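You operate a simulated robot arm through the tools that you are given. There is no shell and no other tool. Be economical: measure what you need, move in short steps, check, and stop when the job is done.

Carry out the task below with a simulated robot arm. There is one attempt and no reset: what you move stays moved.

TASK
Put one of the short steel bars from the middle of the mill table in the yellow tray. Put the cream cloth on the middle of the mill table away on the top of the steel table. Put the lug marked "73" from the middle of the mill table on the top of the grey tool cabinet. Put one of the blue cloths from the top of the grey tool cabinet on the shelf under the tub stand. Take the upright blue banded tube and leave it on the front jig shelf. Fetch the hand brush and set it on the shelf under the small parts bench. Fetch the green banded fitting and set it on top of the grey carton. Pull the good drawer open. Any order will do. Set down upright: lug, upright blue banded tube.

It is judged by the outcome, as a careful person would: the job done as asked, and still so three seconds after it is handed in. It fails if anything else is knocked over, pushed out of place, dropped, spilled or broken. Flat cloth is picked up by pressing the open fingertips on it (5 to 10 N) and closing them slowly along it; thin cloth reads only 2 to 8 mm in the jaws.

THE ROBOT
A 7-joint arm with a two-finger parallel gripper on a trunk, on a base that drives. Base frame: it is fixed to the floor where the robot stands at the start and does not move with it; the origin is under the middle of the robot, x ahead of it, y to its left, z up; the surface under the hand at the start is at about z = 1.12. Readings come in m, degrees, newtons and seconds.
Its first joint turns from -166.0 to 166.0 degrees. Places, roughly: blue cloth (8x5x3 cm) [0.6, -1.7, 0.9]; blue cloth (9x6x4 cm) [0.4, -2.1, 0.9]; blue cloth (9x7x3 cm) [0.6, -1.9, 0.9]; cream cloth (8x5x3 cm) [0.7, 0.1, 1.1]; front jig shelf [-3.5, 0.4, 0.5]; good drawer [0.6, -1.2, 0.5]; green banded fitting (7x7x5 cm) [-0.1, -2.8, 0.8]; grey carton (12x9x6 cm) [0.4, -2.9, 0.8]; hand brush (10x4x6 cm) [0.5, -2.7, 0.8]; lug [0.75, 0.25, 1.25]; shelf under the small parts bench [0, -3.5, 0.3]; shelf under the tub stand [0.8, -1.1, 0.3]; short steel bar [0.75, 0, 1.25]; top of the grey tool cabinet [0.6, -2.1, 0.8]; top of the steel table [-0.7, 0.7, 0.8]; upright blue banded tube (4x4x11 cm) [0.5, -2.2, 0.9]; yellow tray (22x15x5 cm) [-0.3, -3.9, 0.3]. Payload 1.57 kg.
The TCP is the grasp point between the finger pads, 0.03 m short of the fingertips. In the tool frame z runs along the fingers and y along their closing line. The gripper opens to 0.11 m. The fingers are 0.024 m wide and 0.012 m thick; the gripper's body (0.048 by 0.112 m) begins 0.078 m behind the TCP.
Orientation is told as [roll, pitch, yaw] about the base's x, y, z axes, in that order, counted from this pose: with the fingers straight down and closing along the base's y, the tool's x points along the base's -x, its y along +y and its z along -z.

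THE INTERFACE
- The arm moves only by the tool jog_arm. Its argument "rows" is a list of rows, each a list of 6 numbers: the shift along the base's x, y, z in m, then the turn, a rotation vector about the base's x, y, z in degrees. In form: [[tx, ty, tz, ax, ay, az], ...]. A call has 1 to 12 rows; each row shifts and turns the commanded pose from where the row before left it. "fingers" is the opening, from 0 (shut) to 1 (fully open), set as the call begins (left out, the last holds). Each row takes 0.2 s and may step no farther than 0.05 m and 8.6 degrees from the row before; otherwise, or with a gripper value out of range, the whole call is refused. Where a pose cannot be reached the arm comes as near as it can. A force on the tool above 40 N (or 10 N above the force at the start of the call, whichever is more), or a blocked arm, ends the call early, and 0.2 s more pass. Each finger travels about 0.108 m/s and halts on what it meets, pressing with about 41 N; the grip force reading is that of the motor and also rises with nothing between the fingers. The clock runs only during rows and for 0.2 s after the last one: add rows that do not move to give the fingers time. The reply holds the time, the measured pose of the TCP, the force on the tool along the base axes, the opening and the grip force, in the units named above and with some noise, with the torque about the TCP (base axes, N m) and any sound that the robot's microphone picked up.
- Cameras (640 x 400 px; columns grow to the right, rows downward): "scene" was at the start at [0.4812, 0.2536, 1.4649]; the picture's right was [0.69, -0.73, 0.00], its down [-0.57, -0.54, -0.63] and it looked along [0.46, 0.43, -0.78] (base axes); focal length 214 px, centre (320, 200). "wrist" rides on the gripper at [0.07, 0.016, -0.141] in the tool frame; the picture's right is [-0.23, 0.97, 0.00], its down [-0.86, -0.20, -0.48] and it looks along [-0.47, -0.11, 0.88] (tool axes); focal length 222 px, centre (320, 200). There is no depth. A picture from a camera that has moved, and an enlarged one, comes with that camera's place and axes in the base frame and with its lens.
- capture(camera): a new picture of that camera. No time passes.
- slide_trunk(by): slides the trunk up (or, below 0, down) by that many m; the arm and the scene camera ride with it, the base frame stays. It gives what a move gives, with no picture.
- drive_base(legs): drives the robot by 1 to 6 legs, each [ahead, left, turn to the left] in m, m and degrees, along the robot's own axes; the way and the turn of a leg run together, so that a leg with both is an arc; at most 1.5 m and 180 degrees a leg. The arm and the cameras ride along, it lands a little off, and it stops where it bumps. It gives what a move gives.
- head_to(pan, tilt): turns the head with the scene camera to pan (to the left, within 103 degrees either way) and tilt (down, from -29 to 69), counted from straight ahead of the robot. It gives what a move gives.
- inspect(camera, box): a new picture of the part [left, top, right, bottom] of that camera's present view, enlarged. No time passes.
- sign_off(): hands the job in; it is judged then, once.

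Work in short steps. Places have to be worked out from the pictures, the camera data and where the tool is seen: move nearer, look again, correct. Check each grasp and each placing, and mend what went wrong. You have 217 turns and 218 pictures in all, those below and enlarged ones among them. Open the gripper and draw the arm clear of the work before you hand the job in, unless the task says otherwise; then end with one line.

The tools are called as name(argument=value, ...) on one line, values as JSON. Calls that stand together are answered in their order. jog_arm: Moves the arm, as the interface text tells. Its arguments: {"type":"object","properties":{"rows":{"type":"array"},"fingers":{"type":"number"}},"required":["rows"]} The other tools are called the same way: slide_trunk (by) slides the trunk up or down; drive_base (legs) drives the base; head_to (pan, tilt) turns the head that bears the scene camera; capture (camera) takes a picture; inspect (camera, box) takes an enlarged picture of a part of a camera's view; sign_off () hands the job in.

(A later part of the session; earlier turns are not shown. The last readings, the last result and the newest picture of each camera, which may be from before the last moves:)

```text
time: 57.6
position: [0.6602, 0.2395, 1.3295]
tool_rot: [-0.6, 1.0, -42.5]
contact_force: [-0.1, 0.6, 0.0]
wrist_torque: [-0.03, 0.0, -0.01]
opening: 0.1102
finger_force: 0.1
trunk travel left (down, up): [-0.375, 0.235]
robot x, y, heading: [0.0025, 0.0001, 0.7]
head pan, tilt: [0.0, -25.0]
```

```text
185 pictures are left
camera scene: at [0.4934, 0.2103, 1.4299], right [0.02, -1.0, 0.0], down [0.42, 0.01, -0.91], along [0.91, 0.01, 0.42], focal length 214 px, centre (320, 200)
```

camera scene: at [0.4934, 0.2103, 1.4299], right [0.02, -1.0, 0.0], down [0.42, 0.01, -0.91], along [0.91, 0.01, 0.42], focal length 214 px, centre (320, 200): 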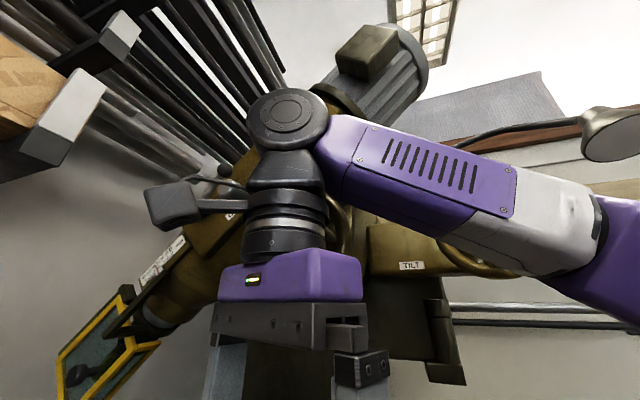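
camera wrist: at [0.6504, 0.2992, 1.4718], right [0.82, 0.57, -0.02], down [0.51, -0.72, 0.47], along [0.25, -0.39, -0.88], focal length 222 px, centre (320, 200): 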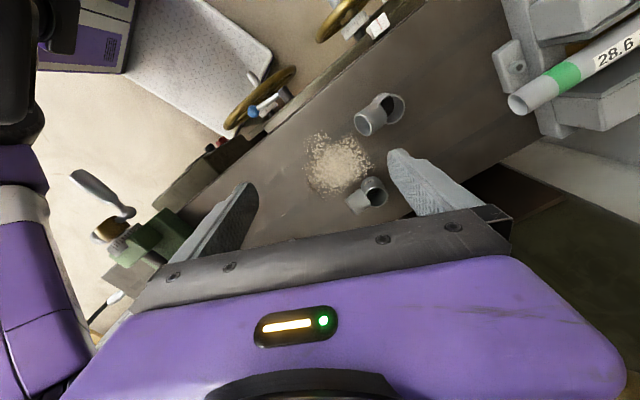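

The mill's overhead head blocks the hand at height (underside ~z 1.39, just beyond x≈0.74). I back away to view its extent.

drive_base(legs=[[-0.35, 0, 0]])

head_to(pan=0, tilt=10)

capture(camera="scene")

head_to(pan=-40, tilt=20)

capture(camera="scene")

```text
time: 59.9
position: [0.3137, 0.2325, 1.331]
tool_rot: [-0.6, 0.9, -42.5]
contact_force: [0.2, -0.8, 0.0]
wrist_torque: [-0.06, -0.02, 0.01]
opening: 0.1099
finger_force: 0.0
trunk travel left (down, up): [-0.375, 0.235]
robot x, y, heading: [-0.3488, -0.0046, 0.9]
head pan, tilt: [0.0, -25.0]
```

```text
time: 60.9
position: [0.3128, 0.2329, 1.3304]
tool_rot: [-0.6, 0.9, -42.5]
contact_force: [0.0, -0.5, 0.0]
wrist_torque: [0.0, 0.0, 0.0]
opening: 0.1102
finger_force: 0.1
trunk travel left (down, up): [-0.375, 0.235]
robot x, y, heading: [-0.3444, -0.0043, 1.0]
head pan, tilt: [0.0, 10.0]
```

```text
184 pictures are left
camera scene: at [0.1685, 0.2043, 1.3784], right [0.01, -1.0, 0.0], down [-0.17, 0.0, -0.98], along [0.98, 0.01, -0.17], focal length 214 px, centre (320, 200)
```

scene: 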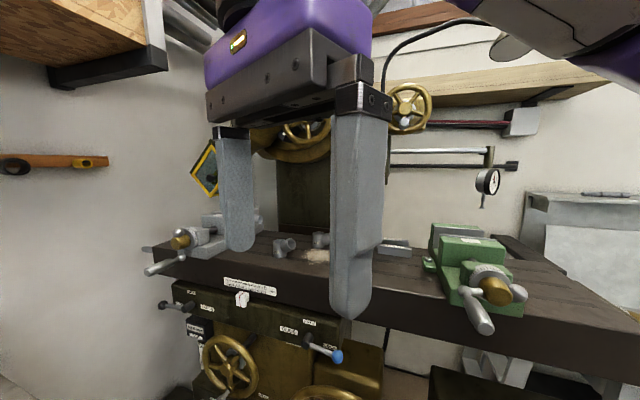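

```text
time: 62.0
position: [0.3131, 0.2334, 1.3307]
tool_rot: [-0.6, 0.9, -42.6]
contact_force: [0.7, 0.1, 0.0]
wrist_torque: [0.0, -0.01, 0.04]
opening: 0.1099
finger_force: 0.0
trunk travel left (down, up): [-0.375, 0.235]
robot x, y, heading: [-0.3515, -0.0049, 0.8]
head pan, tilt: [-40.0, 20.0]
```

```text
183 pictures are left
camera scene: at [0.1478, 0.1442, 1.362], right [-0.63, -0.78, 0.0], down [-0.27, 0.22, -0.94], along [0.73, -0.59, -0.34], focal length 214 px, centre (320, 200)
```

scene: 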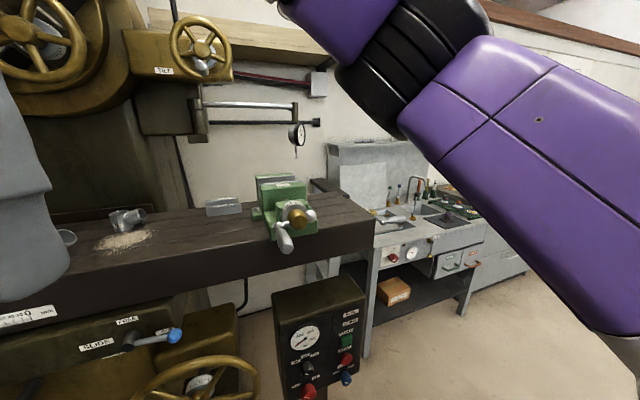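

The disc of the mill head hangs above the lug (bottom z≈1.39, y≈0.15–0.4). So I'll lean the hand toward −y by 30° with the jaws closing across the lug's branch (yaw −115°), setting that posture here, in free space.

jog_arm(rows=[[0, -0.01, 0, 0, 0, -8.5], [0, -0.01, 0, 0, 0, -8.5], [0, -0.01, 0, 0, 0, -8.5], [0, -0.01, 0, 0, 0, -8.5], [0, -0.01, 0, 0, 0, -8.5], [0, -0.01, 0, 0, 0, -8.5], [0, -0.01, 0, 0, 0, -8.5], [0, -0.01, 0, 0, 0, -8.5], [0, 0, 0, 0, 0, -4.5]])

jog_arm(rows=[[0, 0, -0.02, 6.8, -3.17, 0], [0, 0, -0.02, 6.8, -3.17, 0], [0, 0, -0.02, 6.8, -3.17, 0], [0, 0, 0, 6.8, -3.17, 0], [0, 0, 0, 0, 0, 0]])

```text
time: 64.0
position: [0.4208, 0.0766, 1.3114]
tool_rot: [-2.8, 1.7, -114.9]
contact_force: [-0.4, -0.1, -1.0]
wrist_torque: [-0.04, -0.02, 0.02]
opening: 0.11
finger_force: 0.0
out of reach, approached as far as the arm can: row 6, 7, 8, 9
trunk travel left (down, up): [-0.375, 0.235]
robot x, y, heading: [-0.3479, -0.0044, 0.8]
head pan, tilt: [-40.0, 20.0]
```

```text
time: 65.2
position: [0.4169, 0.082, 1.263]
tool_rot: [-0.5, 31.1, -115.0]
contact_force: [0.1, -0.5, 0.6]
wrist_torque: [0.04, 0.0, 0.0]
opening: 0.1101
finger_force: 0.0
trunk travel left (down, up): [-0.375, 0.235]
robot x, y, heading: [-0.3498, -0.0055, 0.8]
head pan, tilt: [-40.0, 20.0]
```

Posture achieved. Drive forward; the hand stays right of the disc.

drive_base(legs=[[0.3, 0, -0.8]])

head_to(pan=10, tilt=45)

capture(camera="scene")

capture(camera="wrist")

```text
time: 67.2
position: [0.7149, 0.0742, 1.2618]
tool_rot: [-0.7, 30.9, -115.6]
contact_force: [-0.2, -0.7, -0.4]
wrist_torque: [0.01, 0.01, -0.02]
opening: 0.1101
finger_force: 0.0
trunk travel left (down, up): [-0.375, 0.235]
robot x, y, heading: [-0.051, -0.0013, 0.1]
head pan, tilt: [-40.0, 20.0]
```

```text
time: 68.3
position: [0.7141, 0.0752, 1.2621]
tool_rot: [-0.6, 31.0, -115.6]
contact_force: [-0.2, -0.2, 1.0]
wrist_torque: [0.03, 0.0, 0.0]
opening: 0.1101
finger_force: 0.0
trunk travel left (down, up): [-0.375, 0.235]
robot x, y, heading: [-0.0493, 0.0007, 0.0]
head pan, tilt: [10.0, 45.0]
```

```text
182 pictures are left
camera scene: at [0.4541, 0.214, 1.3234], right [0.17, -0.98, 0.0], down [-0.7, -0.12, -0.71], along [0.7, 0.12, -0.71], focal length 214 px, centre (320, 200)
```

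scene: 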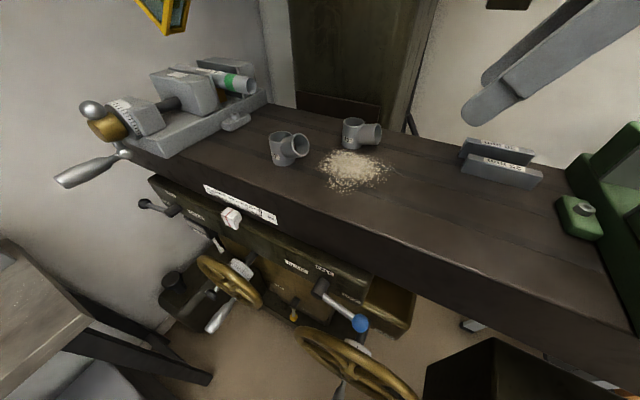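

```text
181 pictures are left
camera wrist: at [0.7255, 0.0559, 1.4193], right [0.8, -0.59, -0.13], down [-0.6, -0.8, -0.03], along [-0.08, 0.1, -0.99], focal length 222 px, centre (320, 200)
```

wrist: 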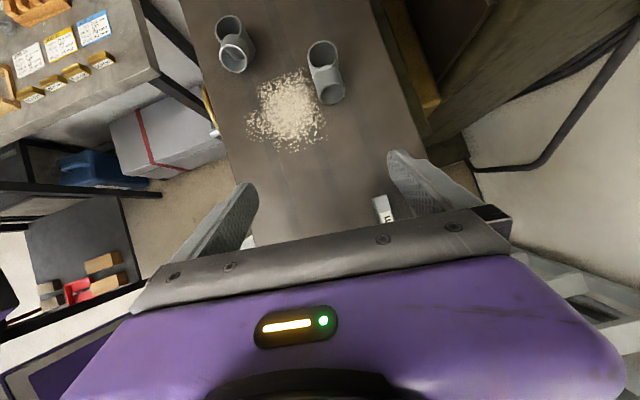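

The wrist view gives ring centre (0.809, 0.218), branch azimuth ≈246° – matching the hand's posture. I move to a stand-off along the tool axis.

jog_arm(rows=[[0.024, 0.031, -0.006, 0, 0, 0], [0.024, 0.031, -0.006, 0, 0, 0], [0.023, 0.03, -0.006, 0, 0, 0], [0, 0, 0, 0, 0, 0]])

capture(camera="wrist")

capture(camera="scene")

```text
time: 69.5
position: [0.7257, 0.0955, 1.2515]
tool_rot: [2.5, 29.9, -111.0]
contact_force: [0.0, -0.2, -0.8]
wrist_torque: [0.06, 0.0, -0.02]
opening: 0.11
finger_force: 0.0
trunk travel left (down, up): [-0.375, 0.235]
robot x, y, heading: [-0.0712, -0.0473, -3.3]
head pan, tilt: [10.0, 45.0]
stopped in row 4: the arm was blocked; the commanded pose is now the measured one
```

```text
180 pictures are left
camera wrist: at [0.7322, 0.0818, 1.4095], right [0.83, -0.55, -0.08], down [-0.56, -0.83, -0.02], along [-0.05, 0.06, -1.0], focal length 222 px, centre (320, 200)
```

wrist: 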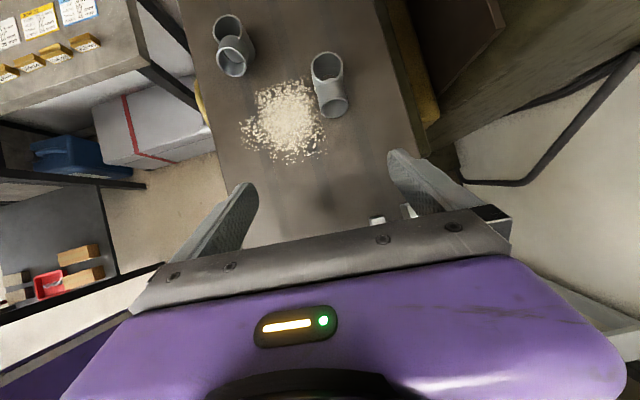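

```text
179 pictures are left
camera scene: at [0.4348, 0.1346, 1.3282], right [0.12, -0.99, 0.0], down [-0.7, -0.08, -0.71], along [0.71, 0.08, -0.7], focal length 214 px, centre (320, 200)
```

scene: 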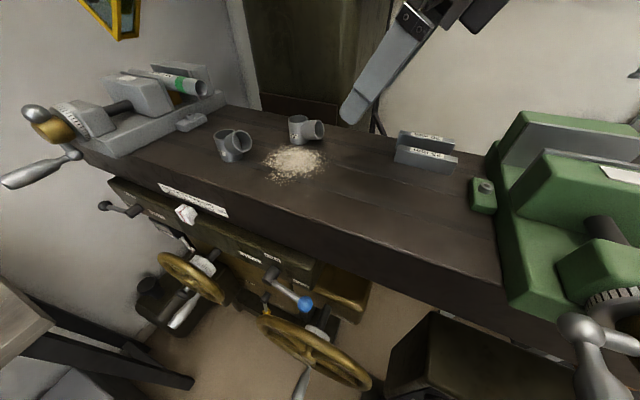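

The base got pushed back: an upper arm link hit something overhead. I look up.

head_to(pan=-20, tilt=-20)

capture(camera="scene")

head_to(pan=-20, tilt=8)

capture(camera="scene")

```text
time: 70.9
position: [0.7259, 0.1008, 1.2505]
tool_rot: [2.2, 29.8, -110.7]
contact_force: [-0.2, 0.4, 0.3]
wrist_torque: [-0.02, 0.03, 0.02]
opening: 0.1101
finger_force: 0.2
trunk travel left (down, up): [-0.375, 0.235]
robot x, y, heading: [-0.0683, -0.0438, -3.2]
head pan, tilt: [-20.0, -20.0]
```

```text
178 pictures are left
camera scene: at [0.4275, 0.0995, 1.4285], right [-0.39, -0.92, -0.01], down [0.32, -0.13, -0.94], along [0.86, -0.37, 0.35], focal length 214 px, centre (320, 200)
```

scene: 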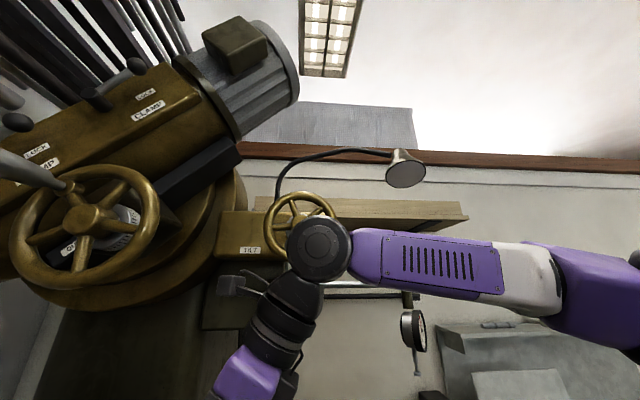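

```text
time: 71.8
position: [0.7266, 0.1044, 1.2505]
tool_rot: [2.6, 29.6, -110.4]
contact_force: [-0.2, -0.5, -0.9]
wrist_torque: [0.02, 0.01, 0.0]
opening: 0.11
finger_force: 0.2
trunk travel left (down, up): [-0.375, 0.235]
robot x, y, heading: [-0.067, -0.0455, -3.2]
head pan, tilt: [-20.0, 8.0]
```

```text
177 pictures are left
camera scene: at [0.4455, 0.0932, 1.3859], right [-0.39, -0.92, 0.0], down [-0.12, 0.06, -0.99], along [0.91, -0.39, -0.13], focal length 214 px, centre (320, 200)
```

scene: 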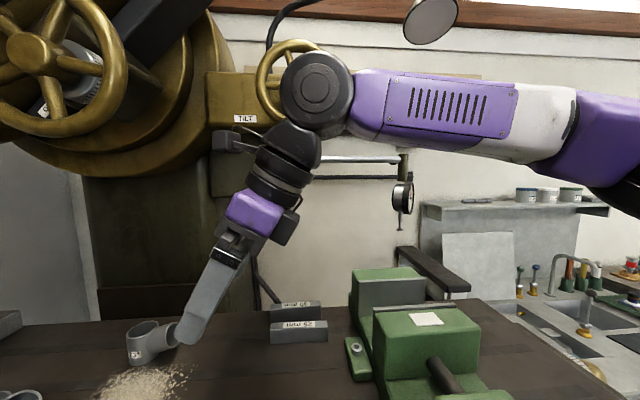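

The wrist elbow reached the TILT handwheel (about (0.80, −0.01), z 1.43–1.59). I'll tilt the hand to 45°, which lowers the elbow, and come in low, straddling the branch.

jog_arm(rows=[[0, 0, 0, 6.8, -3.2, -4], [0, 0, 0, 6.8, -3.2, 0], [0.01, 0.004, -0.03, 0, 0, 0], [0.012, 0.004, -0.03, 0, 0, 0], [0.012, 0.004, -0.03, 0, 0, 0], [0, 0, 0, 0, 0, 0]])

capture(camera="scene")

capture(camera="wrist")

```text
time: 73.2
position: [0.7805, 0.106, 1.1486]
tool_rot: [0.7, 44.5, -117.3]
contact_force: [-0.6, -1.8, 8.1]
wrist_torque: [0.19, 0.37, 0.02]
opening: 0.1098
finger_force: 0.1
trunk travel left (down, up): [-0.375, 0.235]
robot x, y, heading: [-0.0663, -0.046, -3.2]
head pan, tilt: [-20.0, 8.0]
```

```text
176 pictures are left
camera scene: at [0.4546, 0.0945, 1.3818], right [-0.39, -0.92, 0.0], down [-0.13, 0.05, -0.99], along [0.91, -0.39, -0.14], focal length 214 px, centre (320, 200)
```

scene: 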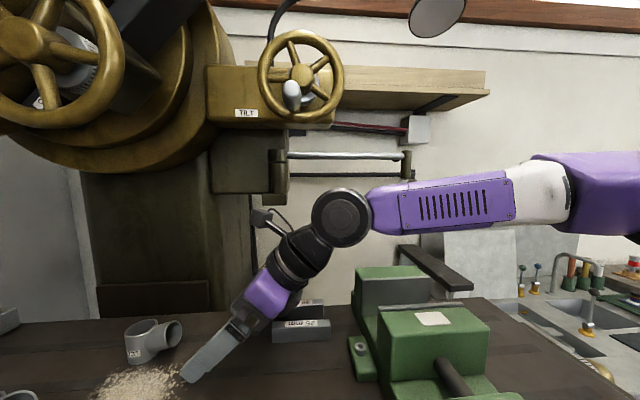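

```text
175 pictures are left
camera wrist: at [0.7715, 0.0556, 1.2999], right [0.79, -0.6, -0.15], down [-0.62, -0.74, -0.26], along [0.04, 0.3, -0.95], focal length 222 px, centre (320, 200)
```

wrist: 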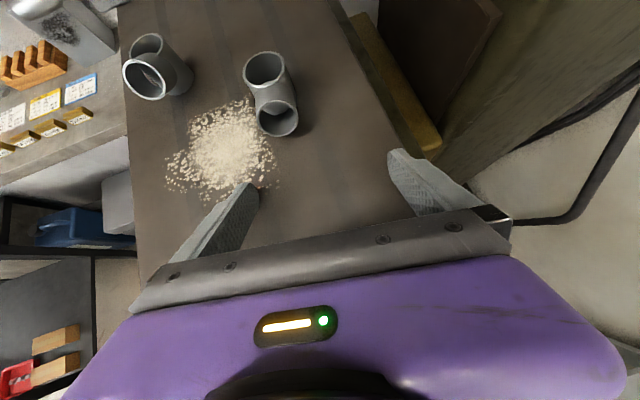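

Light touch on the table. I raise a bit, shift left 2.4 cm to line up with the lug axis, and look again.

jog_arm(rows=[[0, 0, 0.02, 0, 0, 0], [-0.022, 0.01, 0, 0, 0, 0], [0.013, 0.026, 0, 0, 0, 0], [0, 0, 0, 0, 0, 0]])

capture(camera="wrist")

```text
time: 74.2
position: [0.7721, 0.1417, 1.1649]
tool_rot: [-1.8, 45.2, -119.1]
contact_force: [0.0, 0.5, 0.1]
wrist_torque: [-0.03, 0.02, 0.01]
opening: 0.1098
finger_force: 0.0
trunk travel left (down, up): [-0.375, 0.235]
robot x, y, heading: [-0.0645, -0.0443, -3.1]
head pan, tilt: [-20.0, 8.0]
```

```text
174 pictures are left
camera wrist: at [0.766, 0.0871, 1.3141], right [0.78, -0.6, -0.18], down [-0.62, -0.74, -0.27], along [0.02, 0.32, -0.95], focal length 222 px, centre (320, 200)
```

wrist: 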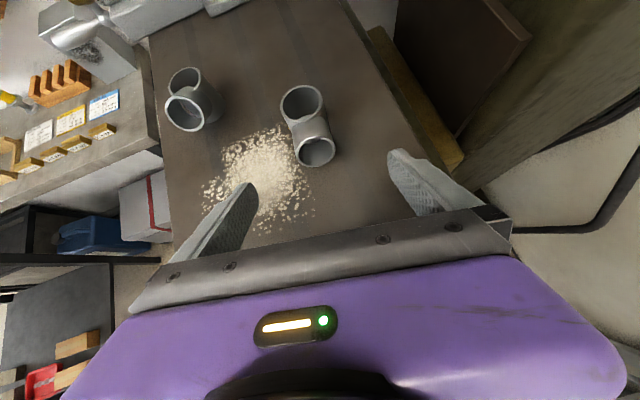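

Aligned: ring at (0.807, 0.210). I advance along the branch to straddle the ring.

jog_arm(rows=[[0.01, 0.02, 0, 0, 0, 0], [0.01, 0.02, 0, 0, 0, 0], [0.009, 0.017, -0.004, 0, 0, 0], [0, 0, -0.004, 0, 0, 0], [0, 0, 0, 0, 0, 0]])

capture(camera="wrist")

capture(camera="scene")

```text
time: 75.4
position: [0.8051, 0.1963, 1.1524]
tool_rot: [-2.5, 45.0, -119.4]
contact_force: [-0.9, -5.5, 9.6]
wrist_torque: [-0.31, -0.52, -0.34]
opening: 0.1102
finger_force: 0.0
out of reach, approached as far as the arm can: row 2
trunk travel left (down, up): [-0.375, 0.235]
robot x, y, heading: [-0.0654, -0.0456, -3.2]
head pan, tilt: [-20.0, 8.0]
```

```text
173 pictures are left
camera wrist: at [0.8001, 0.1423, 1.3], right [0.78, -0.59, -0.19], down [-0.62, -0.74, -0.26], along [0.01, 0.32, -0.95], focal length 222 px, centre (320, 200)
```

wrist: 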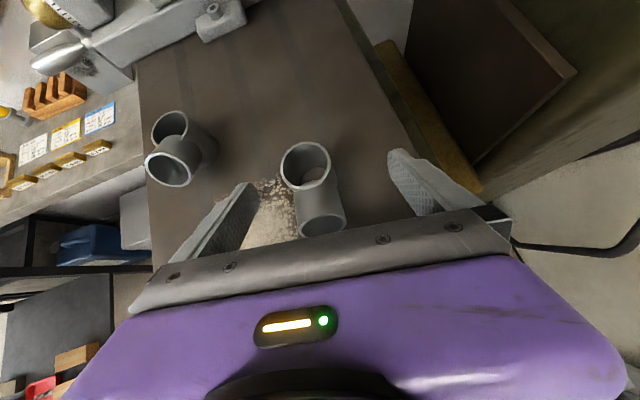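

```text
172 pictures are left
camera scene: at [0.4547, 0.0945, 1.3818], right [-0.39, -0.92, 0.0], down [-0.13, 0.05, -0.99], along [0.91, -0.39, -0.14], focal length 214 px, centre (320, 200)
```

scene: 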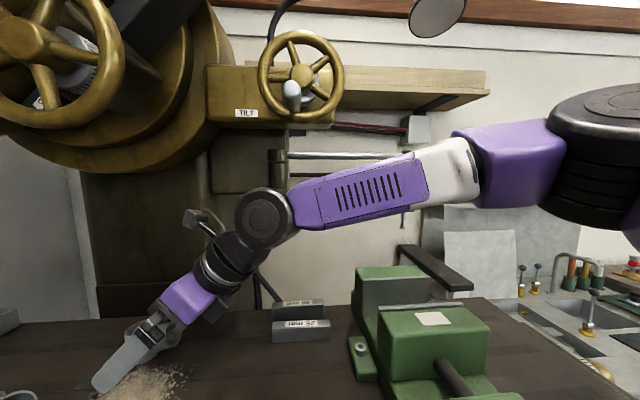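

The jaws straddle the ring. I shift slightly to centre, lift off the table a hair, and close.

jog_arm(rows=[[-0.009, 0.004, 0.006, 0, 0, 0], [0, 0, 0, 0, 0, 0]])

jog_arm(rows=[[0, 0, 0, 0, 0, 0], [0, 0, 0, 0, 0, 0], [0, 0, 0, 0, 0, 0], [0, 0, 0, 0, 0, 0], [0, 0, 0, 0, 0, 0]], fingers=0.1)

capture(camera="wrist")

```text
time: 76.0
position: [0.8014, 0.199, 1.1507]
tool_rot: [-2.8, 44.3, -119.1]
contact_force: [2.6, 0.8, 5.7]
wrist_torque: [-0.07, -0.41, 0.06]
opening: 0.1099
finger_force: 0.0
out of reach, approached as far as the arm can: row 1
trunk travel left (down, up): [-0.375, 0.235]
robot x, y, heading: [-0.0667, -0.0465, -3.0]
head pan, tilt: [-20.0, 8.0]
```

```text
time: 77.2
position: [0.8034, 0.1959, 1.1548]
tool_rot: [-2.7, 44.7, -119.3]
contact_force: [0.2, 0.1, -0.8]
wrist_torque: [-0.05, -0.03, -0.01]
opening: 0.0358
finger_force: 41.3
trunk travel left (down, up): [-0.375, 0.235]
robot x, y, heading: [-0.0667, -0.0461, -3.2]
head pan, tilt: [-20.0, 8.0]
```

```text
171 pictures are left
camera wrist: at [0.7996, 0.1425, 1.3031], right [0.79, -0.59, -0.19], down [-0.62, -0.74, -0.26], along [0.01, 0.32, -0.95], focal length 222 px, centre (320, 200)
```

wrist: 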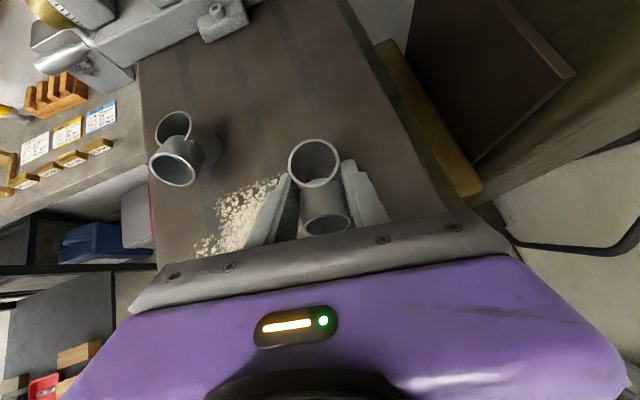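

Lug gripped. I lift a little, then draw it back toward the robot and up.

jog_arm(rows=[[0, 0, 0.03, 0, 0, 0], [-0.03, -0.02, 0.02, 0, 0, 0], [-0.04, -0.02, 0.01, 0, 0, 0], [-0.04, -0.01, 0.02, 0, 0, 0], [-0.03, 0, 0.02, 0, 0, 0], [0, 0, 0, 0, 0, 0]])

capture(camera="wrist")

```text
time: 78.6
position: [0.7026, 0.1026, 1.2578]
tool_rot: [-2.6, 45.5, -118.3]
contact_force: [0.4, -0.2, -1.0]
wrist_torque: [0.0, 0.03, -0.01]
opening: 0.0354
finger_force: 41.1
out of reach, approached as far as the arm can: row 2, 3, 4, 5
trunk travel left (down, up): [-0.375, 0.235]
robot x, y, heading: [-0.0685, -0.0459, -3.1]
head pan, tilt: [-20.0, 8.0]
```

```text
170 pictures are left
camera wrist: at [0.6993, 0.0458, 1.406], right [0.8, -0.57, -0.2], down [-0.6, -0.75, -0.27], along [0.01, 0.33, -0.94], focal length 222 px, centre (320, 200)
```

wrist: 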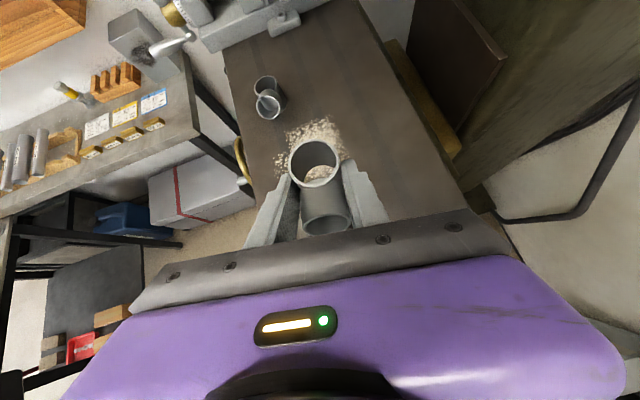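

Lug secure. I back out half a metre and look to the right for the cabinet area.

drive_base(legs=[[-0.5, 0, 3.2]])

head_to(pan=-75, tilt=20)

capture(camera="scene")

head_to(pan=-103, tilt=20)

capture(camera="scene")

```text
time: 81.5
position: [0.1999, 0.1596, 1.2601]
tool_rot: [-2.7, 45.9, -115.1]
contact_force: [-0.1, 0.3, -0.9]
wrist_torque: [-0.01, 0.02, 0.0]
opening: 0.0354
finger_force: 41.5
trunk travel left (down, up): [-0.375, 0.235]
robot x, y, heading: [-0.5616, -0.0331, 0.2]
head pan, tilt: [-20.0, 8.0]
```

```text
time: 82.8
position: [0.2006, 0.1588, 1.2586]
tool_rot: [-2.9, 46.0, -115.1]
contact_force: [-0.5, 0.3, -0.5]
wrist_torque: [-0.03, 0.0, 0.02]
opening: 0.0353
finger_force: 41.1
trunk travel left (down, up): [-0.375, 0.235]
robot x, y, heading: [-0.5564, -0.0328, 0.4]
head pan, tilt: [-75.0, 20.0]
```

```text
169 pictures are left
camera scene: at [-0.1105, 0.0795, 1.362], right [-0.96, -0.26, 0.0], down [-0.09, 0.33, -0.94], along [0.25, -0.91, -0.34], focal length 214 px, centre (320, 200)
```

scene: 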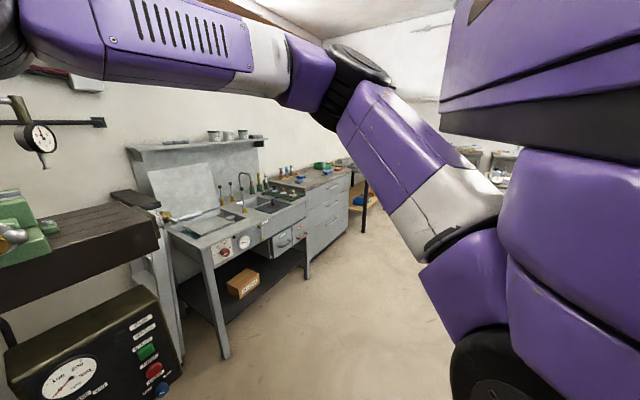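

```text
time: 83.7
position: [0.1999, 0.1574, 1.26]
tool_rot: [-2.9, 46.1, -115.1]
contact_force: [-0.2, -0.8, -0.8]
wrist_torque: [-0.01, 0.05, 0.01]
opening: 0.0353
finger_force: 40.9
trunk travel left (down, up): [-0.375, 0.235]
robot x, y, heading: [-0.5584, -0.0345, 0.1]
head pan, tilt: [-103.0, 20.0]
```

```text
168 pictures are left
camera scene: at [-0.1556, 0.0785, 1.362], right [-0.98, 0.22, 0.0], down [0.08, 0.33, -0.94], along [-0.21, -0.92, -0.34], focal length 214 px, centre (320, 200)
```

scene: 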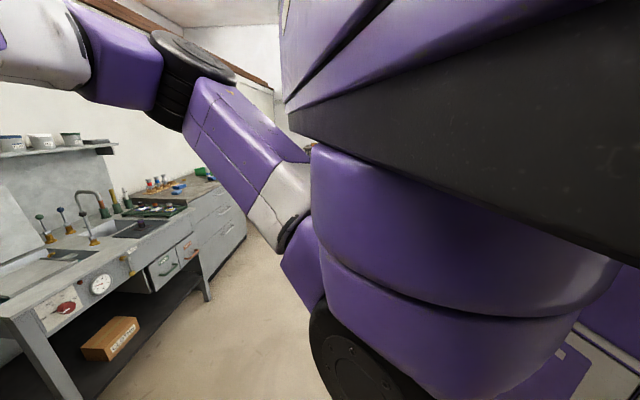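

The tub stand (sink) and the grey cabinet are on the right, angled about −18°. I turn right and look along the aisle.

drive_base(legs=[[0, 0, -60]])

head_to(pan=-20, tilt=25)

capture(camera="scene")

```text
time: 86.4
position: [0.0442, -0.5028, 1.2583]
tool_rot: [-3.3, 46.2, -165.7]
contact_force: [0.7, -1.1, -1.3]
wrist_torque: [-0.02, 0.03, -0.02]
opening: 0.0352
finger_force: 41.3
trunk travel left (down, up): [-0.375, 0.235]
robot x, y, heading: [-0.5883, -0.0408, -50.3]
head pan, tilt: [-103.0, 20.0]
stopped in leg 1: the robot was blocked; the commanded pose is now the measured one
```

```text
time: 88.0
position: [0.0451, -0.5016, 1.2592]
tool_rot: [-3.2, 46.0, -165.8]
contact_force: [0.3, -0.3, -1.0]
wrist_torque: [0.02, 0.01, 0.02]
opening: 0.0351
finger_force: 41.3
trunk travel left (down, up): [-0.375, 0.235]
robot x, y, heading: [-0.5854, -0.0414, -50.1]
head pan, tilt: [-20.0, 25.0]
```

```text
167 pictures are left
camera scene: at [-0.1323, -0.326, 1.3539], right [-0.94, -0.34, 0.0], down [-0.14, 0.4, -0.91], along [0.31, -0.85, -0.42], focal length 214 px, centre (320, 200)
```

scene: 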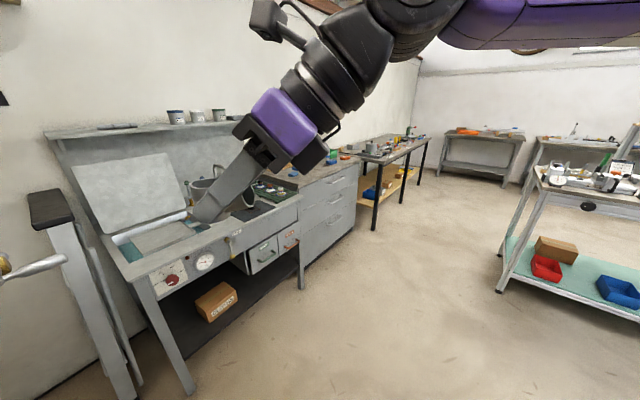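

The base's back probably met the steel table's edge. I drive forward away first, then continue turning.

drive_base(legs=[[0.25, -0.25, 0], [0, 0, -40]])

head_to(pan=95, tilt=25)

capture(camera="scene")

head_to(pan=10, tilt=25)

capture(camera="scene")

```text
time: 92.1
position: [-0.4321, -1.1531, 1.26]
tool_rot: [-3.2, 46.1, 154.4]
contact_force: [-0.8, -0.3, -2.0]
wrist_torque: [-0.05, 0.03, 0.01]
opening: 0.0352
finger_force: 40.9
trunk travel left (down, up): [-0.375, 0.235]
robot x, y, heading: [-0.6248, -0.392, -90.3]
head pan, tilt: [-20.0, 25.0]
```

```text
time: 94.0
position: [-0.431, -1.1534, 1.2582]
tool_rot: [-3.2, 46.1, 154.3]
contact_force: [-0.5, -1.1, -0.7]
wrist_torque: [0.03, 0.0, 0.03]
opening: 0.0355
finger_force: 41.3
trunk travel left (down, up): [-0.375, 0.235]
robot x, y, heading: [-0.6189, -0.3915, -90.4]
head pan, tilt: [95.0, 25.0]
```

```text
166 pictures are left
camera scene: at [-0.3304, -0.8102, 1.3539], right [0.08, -1.0, 0.0], down [-0.42, -0.04, -0.91], along [0.9, 0.08, -0.42], focal length 214 px, centre (320, 200)
```

scene: 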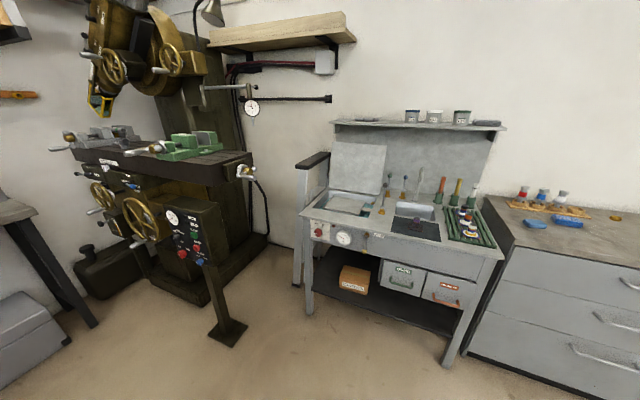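

```text
time: 95.6
position: [-0.4319, -1.1532, 1.2589]
tool_rot: [-3.2, 46.0, 154.3]
contact_force: [-0.4, -0.4, -1.6]
wrist_torque: [0.03, 0.03, 0.01]
opening: 0.0355
finger_force: 40.9
trunk travel left (down, up): [-0.375, 0.235]
robot x, y, heading: [-0.6209, -0.3898, -90.0]
head pan, tilt: [10.0, 25.0]
```

```text
165 pictures are left
camera scene: at [-0.4064, -0.9086, 1.3539], right [-0.99, -0.17, 0.0], down [-0.07, 0.42, -0.91], along [0.16, -0.89, -0.42], focal length 214 px, centre (320, 200)
```

scene: 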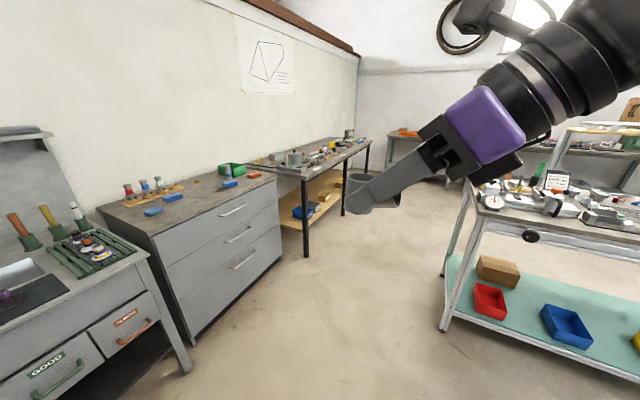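

The "GOOD" drawer is the left one under the sink; the grey cabinet's front edge runs (0.40,−1.50)→(0.18,−2.31), top z ≈ 0.845, with free room near (0.42,−1.82). I drive to stand before it, heading −15°.

drive_base(legs=[[0.9, 0.2, 0], [0.5, 0.055, 0], [0, 0, 75]])

head_to(pan=0, tilt=40)

capture(camera="scene")

capture(camera="wrist")

```text
time: 106.2
position: [0.4054, -1.8125, 1.258]
tool_rot: [-3.2, 46.1, -131.6]
contact_force: [0.2, 0.1, 0.4]
wrist_torque: [0.0, 0.02, -0.02]
opening: 0.0352
finger_force: 41.3
trunk travel left (down, up): [-0.375, 0.235]
robot x, y, heading: [-0.3751, -1.7871, -15.9]
head pan, tilt: [10.0, 25.0]
```

```text
time: 107.0
position: [0.4064, -1.8137, 1.2601]
tool_rot: [-3.3, 46.1, -131.6]
contact_force: [0.0, -0.1, -0.4]
wrist_torque: [-0.03, 0.01, -0.05]
opening: 0.0351
finger_force: 41.5
trunk travel left (down, up): [-0.375, 0.235]
robot x, y, heading: [-0.3772, -1.7891, -15.8]
head pan, tilt: [0.0, 40.0]
```

```text
164 pictures are left
camera scene: at [0.1689, -1.7347, 1.3306], right [-0.28, -0.96, 0.0], down [-0.62, 0.18, -0.77], along [0.74, -0.21, -0.64], focal length 214 px, centre (320, 200)
```

scene: 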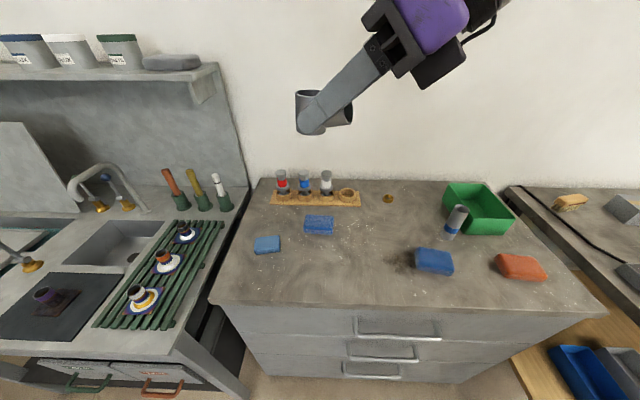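

```text
163 pictures are left
camera wrist: at [0.3899, -1.869, 1.4065], right [0.65, -0.73, -0.2], down [-0.76, -0.59, -0.28], along [0.08, 0.33, -0.94], focal length 222 px, centre (320, 200)
```

wrist: 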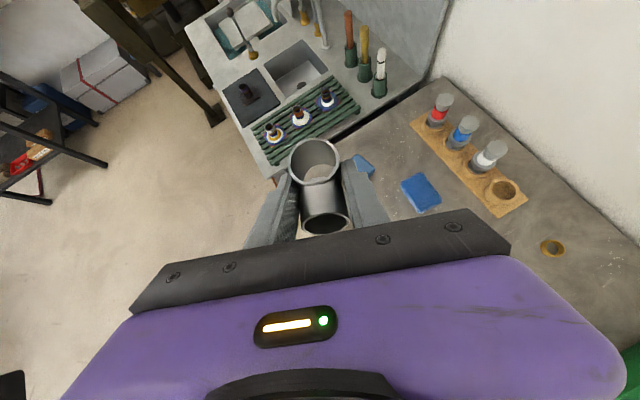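

The cabinet top is clear below the lug, at about (0.41, −1.81). I lower the trunk 0.32.

slide_trunk(by=-0.3)

jog_arm(rows=[[0.01, -0.01, -0.03, 0, 0, 0], [0, 0, -0.02, 0, 0, 0], [0, 0, 0, 0, 0, 0]])

capture(camera="scene")

```text
time: 110.0
position: [0.4082, -1.814, 0.9594]
tool_rot: [-3.2, 46.0, -131.6]
contact_force: [-0.3, -0.1, -0.5]
wrist_torque: [-0.05, 0.01, 0.02]
opening: 0.0351
finger_force: 40.7
trunk travel left (down, up): [-0.075, 0.535]
robot x, y, heading: [-0.3751, -1.7874, -16.2]
head pan, tilt: [0.0, 40.0]
```

```text
time: 110.8
position: [0.4168, -1.8235, 0.9078]
tool_rot: [-3.2, 46.0, -131.4]
contact_force: [-0.1, 0.1, -1.0]
wrist_torque: [-0.07, -0.03, 0.02]
opening: 0.0352
finger_force: 41.1
trunk travel left (down, up): [-0.075, 0.535]
robot x, y, heading: [-0.3788, -1.7891, -15.9]
head pan, tilt: [0.0, 40.0]
```

```text
162 pictures are left
camera scene: at [0.1688, -1.7348, 1.0306], right [-0.28, -0.96, 0.0], down [-0.62, 0.18, -0.77], along [0.74, -0.21, -0.64], focal length 214 px, centre (320, 200)
```

scene: 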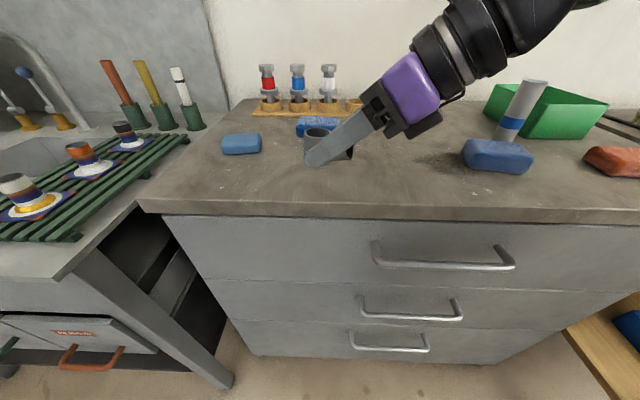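

The lug hangs just above the surface. I level it by 1.3° and descend in small steps until contact.

jog_arm(rows=[[0, 0, -0.012, -1, 0.86, 0], [0, 0, -0.008, 0, 0, 0], [0, 0, -0.004, 0, 0, 0], [0, 0, 0, 0, 0, 0]])

inspect(camera="scene", box=[240, 90, 440, 215])

```text
time: 111.8
position: [0.4154, -1.8238, 0.8858]
tool_rot: [-3.2, 44.8, -131.4]
contact_force: [0.5, 0.4, -1.0]
wrist_torque: [0.0, 0.0, -0.03]
opening: 0.0355
finger_force: 40.7
trunk travel left (down, up): [-0.075, 0.535]
robot x, y, heading: [-0.3782, -1.7875, -16.0]
head pan, tilt: [0.0, 40.0]
```

```text
3.20 times, centred on (340, 152) of scene
camera zoom: at [0.1688, -1.7348, 1.0306], right [-0.28, -0.96, 0.0], down [-0.62, 0.18, -0.77], along [0.74, -0.21, -0.64], focal length 686 px, centre (256, 352)
```

zoom: 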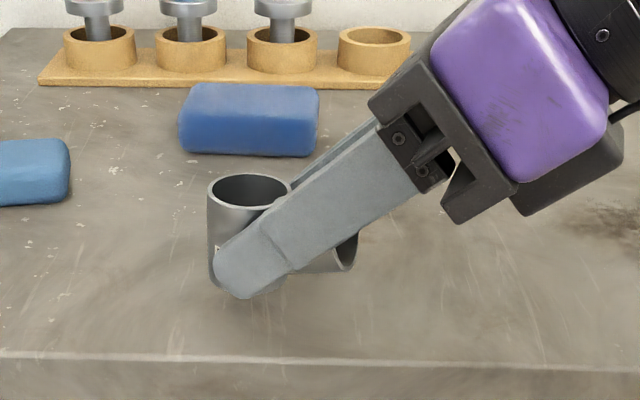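

jog_arm(rows=[[0, 0, -0.004, 0, 0, 0], [0, 0, -0.003, 0, 0, 0], [0, 0, -0.003, 0, 0, 0], [0, 0, 0, 0, 0, 0]])

```text
time: 112.8
position: [0.4144, -1.8229, 0.876]
tool_rot: [-3.3, 44.7, -131.5]
contact_force: [-0.4, -0.3, -0.6]
wrist_torque: [-0.02, 0.03, 0.0]
opening: 0.0352
finger_force: 41.1
trunk travel left (down, up): [-0.075, 0.535]
robot x, y, heading: [-0.3762, -1.7888, -16.0]
head pan, tilt: [0.0, 40.0]
```

No contact yet; I continue in 3 mm steps.

jog_arm(rows=[[0, 0, -0.003, 0, 0, 0], [0, 0, -0.003, 0, 0, 0], [0, 0, -0.003, 0, 0, 0], [0, 0, 0, 0, 0, 0]])

inspect(camera="scene", box=[240, 90, 440, 215])

```text
time: 113.8
position: [0.4167, -1.8218, 0.8698]
tool_rot: [-2.8, 45.4, -131.3]
contact_force: [-0.3, 1.0, 35.8]
wrist_torque: [0.04, -0.68, 0.01]
opening: 0.0354
finger_force: 40.6
trunk travel left (down, up): [-0.075, 0.535]
robot x, y, heading: [-0.3761, -1.7873, -16.0]
head pan, tilt: [0.0, 40.0]
```

```text
3.20 times, centred on (340, 152) of scene
camera zoom: at [0.168, -1.7347, 1.0314], right [-0.28, -0.96, 0.0], down [-0.62, 0.18, -0.77], along [0.74, -0.21, -0.64], focal length 686 px, centre (256, 352)
```

zoom: 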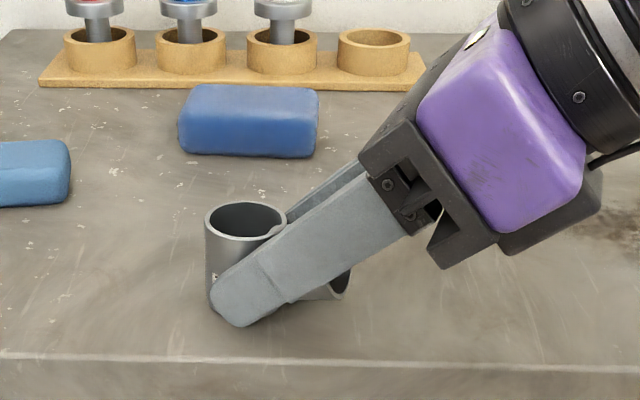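

Contact. I relieve the load, open, and withdraw along the tool axis.

jog_arm(rows=[[0, 0, 0.005, 0, 0, 0], [0, 0, 0, 0, 0, 0]])

jog_arm(rows=[[0, 0, 0, 0, 0, 0], [0, 0, 0, 0, 0, 0], [0, 0, 0, 0, 0, 0], [-0.012, -0.013, 0.018, 0, 0, 0], [-0.02, -0.023, 0.03, 0, 0, 0], [-0.02, -0.023, 0.03, 0, 0, 0], [0, 0, 0.04, 0, 0, 0], [0, 0, 0.04, 0, 0, 0]], fingers=0.8)

capture(camera="scene")

```text
time: 114.4
position: [0.4148, -1.8239, 0.8707]
tool_rot: [-3.4, 44.7, -131.6]
contact_force: [1.9, 4.3, 12.5]
wrist_torque: [0.17, -0.42, 0.12]
opening: 0.0351
finger_force: 41.2
trunk travel left (down, up): [-0.075, 0.535]
robot x, y, heading: [-0.3769, -1.7831, -15.8]
head pan, tilt: [0.0, 40.0]
```

```text
time: 116.2
position: [0.3634, -1.8827, 1.0286]
tool_rot: [-3.1, 44.8, -131.6]
contact_force: [0.7, 0.0, 0.1]
wrist_torque: [-0.02, -0.02, 0.02]
opening: 0.0879
finger_force: 0.1
trunk travel left (down, up): [-0.075, 0.535]
robot x, y, heading: [-0.3749, -1.7892, -16.0]
head pan, tilt: [0.0, 40.0]
```

```text
159 pictures are left
camera scene: at [0.1688, -1.735, 1.0305], right [-0.28, -0.96, 0.0], down [-0.62, 0.18, -0.77], along [0.74, -0.21, -0.64], focal length 214 px, centre (320, 200)
```

scene: 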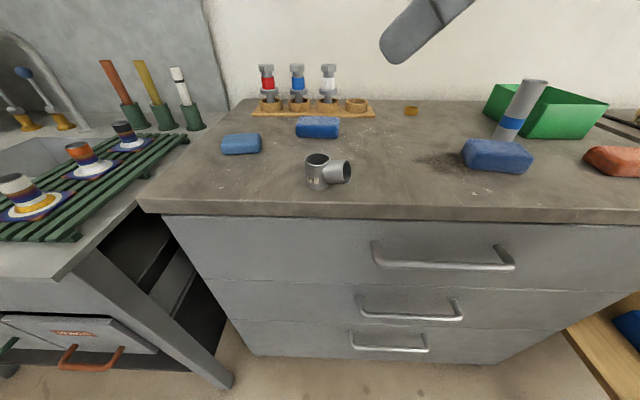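

The lug stands upright on the cabinet. For the cloth I'll use a 45° forward-pointing hand (camera on top), so it can slide under the tub stand. I rotate the leaning hand about vertical toward robot-ahead and check reachability.

jog_arm(rows=[[0, 0, 0.01, 0, 0, -8], [0, 0, 0.01, 0, 0, -8], [0, 0, 0, 0, 0, -8], [0, 0, 0, 0, 0, -8], [0, 0, 0, 0, 0, -8], [0, 0, 0, 0, 0, -8], [0, 0, 0, 0, 0, -8], [0, 0, 0, 0, 0, -8]])

capture(camera="wrist")

```text
time: 116.7
position: [0.3679, -1.8593, 1.0319]
tool_rot: [-14.5, 50.2, -141.8]
contact_force: [0.0, -0.2, 0.6]
wrist_torque: [0.05, -0.02, 0.04]
opening: 0.0881
finger_force: 0.0
out of reach, approached as far as the arm can: row 2
trunk travel left (down, up): [-0.075, 0.535]
robot x, y, heading: [-0.3796, -1.7857, -16.3]
head pan, tilt: [0.0, 40.0]
stopped in row 2: the arm was blocked; the commanded pose is now the measured one
```

```text
158 pictures are left
camera wrist: at [0.3554, -1.9347, 1.1711], right [0.62, -0.71, -0.33], down [-0.79, -0.53, -0.33], along [0.06, 0.46, -0.88], focal length 222 px, centre (320, 200)
```

wrist: 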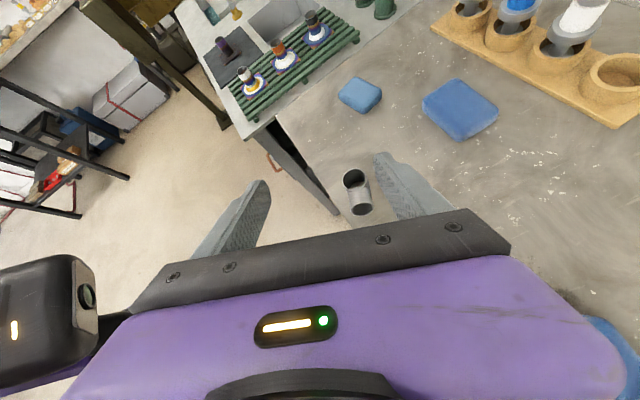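

That way hits a wrist limit. I unwind to vertical, then yaw to robot-aligned 0°, and tilt forward from there.

jog_arm(rows=[[-0.01, -0.01, 0.03, 4, 4, 8], [-0.01, -0.01, 0.03, -6, 5.3, 4], [0, 0, 0.03, -6, 5.3, 0], [0, 0, 0.03, -6, 5.3, 0], [0, 0, 0, -6, 5.3, 0], [0, 0, 0, -6, 5.3, 0], [0, 0, 0, -5, 4.4, 0], [0, 0, 0, 0, 0, 0]])

```text
refused: row 1 steps farther than a row can; nothing moved
```

jog_arm(rows=[[-0.01, -0.01, 0.03, 0, 0, 8], [-0.01, -0.01, 0.03, -6, 5.3, 0], [0, 0, 0.03, -6, 5.3, 0], [0, 0, 0.03, -6, 5.3, 0], [0, 0, 0, -6, 5.3, 0], [0, 0, 0, -6, 5.3, 0], [0, 0, 0, -5, 4.4, 0], [0, 0, 0, 0, 0, 0]])

```text
time: 118.5
position: [0.3722, -1.922, 1.0444]
tool_rot: [-14.8, 4.3, -133.1]
contact_force: [0.5, -0.6, -0.4]
wrist_torque: [0.01, 0.03, -0.02]
opening: 0.0881
finger_force: 0.0
out of reach, approached as far as the arm can: row 4, 5, 6, 7
trunk travel left (down, up): [-0.075, 0.535]
robot x, y, heading: [-0.3774, -1.7862, -16.1]
head pan, tilt: [0.0, 40.0]
```

Now level the residual and yaw toward robot-aligned.

jog_arm(rows=[[0, 0, 0, -6.6, -3.9, 0], [0, 0, 0, -6.6, -3.9, 0], [0, 0, 0, 0, 0, 8.5], [0, 0, 0, 0, 0, 8.5], [0, 0, 0, 0, 0, 8.5], [0, 0, 0, 0, 0, 8.5], [0, 0, 0, 0, 0, 8.5], [0, 0, 0, 0, 0, 8.5], [0, 0, 0, 0, 0, 8.5], [0, 0, 0, 0, 0, 8.5], [0, 0, 0, 0, 0, 8.5], [0, 0, 0, 0, 0, 8.5]], fingers=1)

jog_arm(rows=[[0, 0, 0, 0, 0, 8.5], [0, 0, 0, 0, 0, 8.5], [0, 0, 0, 0, 0, 8.5], [0, 0, 0, 0, 0, 6.5], [0, 0, 0, 0, 0, 0]])

```text
time: 121.1
position: [0.3831, -1.9368, 1.0405]
tool_rot: [2.1, -0.8, -47.5]
contact_force: [-0.4, 0.2, 0.2]
wrist_torque: [0.0, -0.03, 0.0]
opening: 0.1099
finger_force: 0.0
out of reach, approached as far as the arm can: row 1, 2
trunk travel left (down, up): [-0.075, 0.535]
robot x, y, heading: [-0.3756, -1.7871, -16.1]
head pan, tilt: [0.0, 40.0]
```

```text
time: 122.3
position: [0.3835, -1.936, 1.0412]
tool_rot: [2.1, -0.8, -15.5]
contact_force: [-0.2, -0.2, -0.4]
wrist_torque: [-0.01, -0.01, -0.02]
opening: 0.1102
finger_force: 0.0
trunk travel left (down, up): [-0.075, 0.535]
robot x, y, heading: [-0.3765, -1.7851, -16.0]
head pan, tilt: [0.0, 40.0]
```

Now tilt forward 42° around the lateral axis.

jog_arm(rows=[[0, 0, 0, -2.3, -8.1, 0], [0, 0, 0, -2.3, -8.1, 0], [0, 0, 0, -2.3, -8.1, 0], [0, 0, 0, -2.3, -8.1, 0], [0, 0, 0, -2.3, -8.1, 0], [0, 0, 0, 0, 0, 0]])

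capture(camera="wrist")

capture(camera="scene")

```text
time: 123.7
position: [0.3841, -1.9355, 1.0405]
tool_rot: [1.9, -43.2, -15.6]
contact_force: [0.2, 0.0, 0.0]
wrist_torque: [0.0, 0.01, 0.02]
opening: 0.1099
finger_force: 0.1
trunk travel left (down, up): [-0.075, 0.535]
robot x, y, heading: [-0.3741, -1.7854, -16.1]
head pan, tilt: [0.0, 40.0]
```

```text
157 pictures are left
camera wrist: at [0.2449, -1.8845, 1.0964], right [0.4, 0.9, 0.18], down [0.23, -0.29, 0.93], along [0.89, -0.33, -0.32], focal length 222 px, centre (320, 200)
```

wrist: 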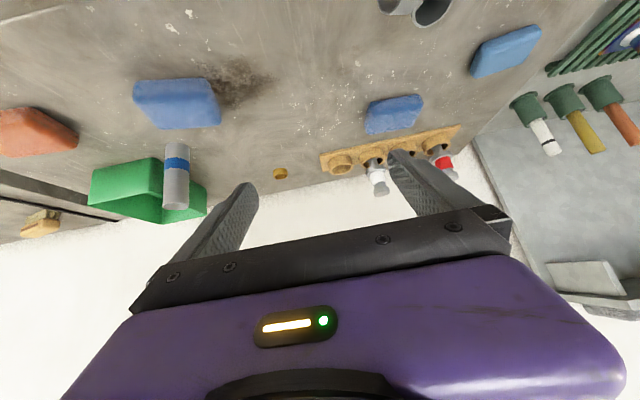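

```text
156 pictures are left
camera scene: at [0.1688, -1.7352, 1.0306], right [-0.28, -0.96, 0.0], down [-0.62, 0.18, -0.77], along [0.74, -0.21, -0.64], focal length 214 px, centre (320, 200)
```

scene: 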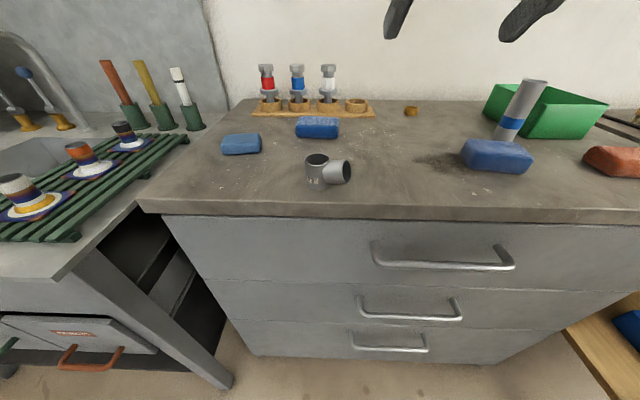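

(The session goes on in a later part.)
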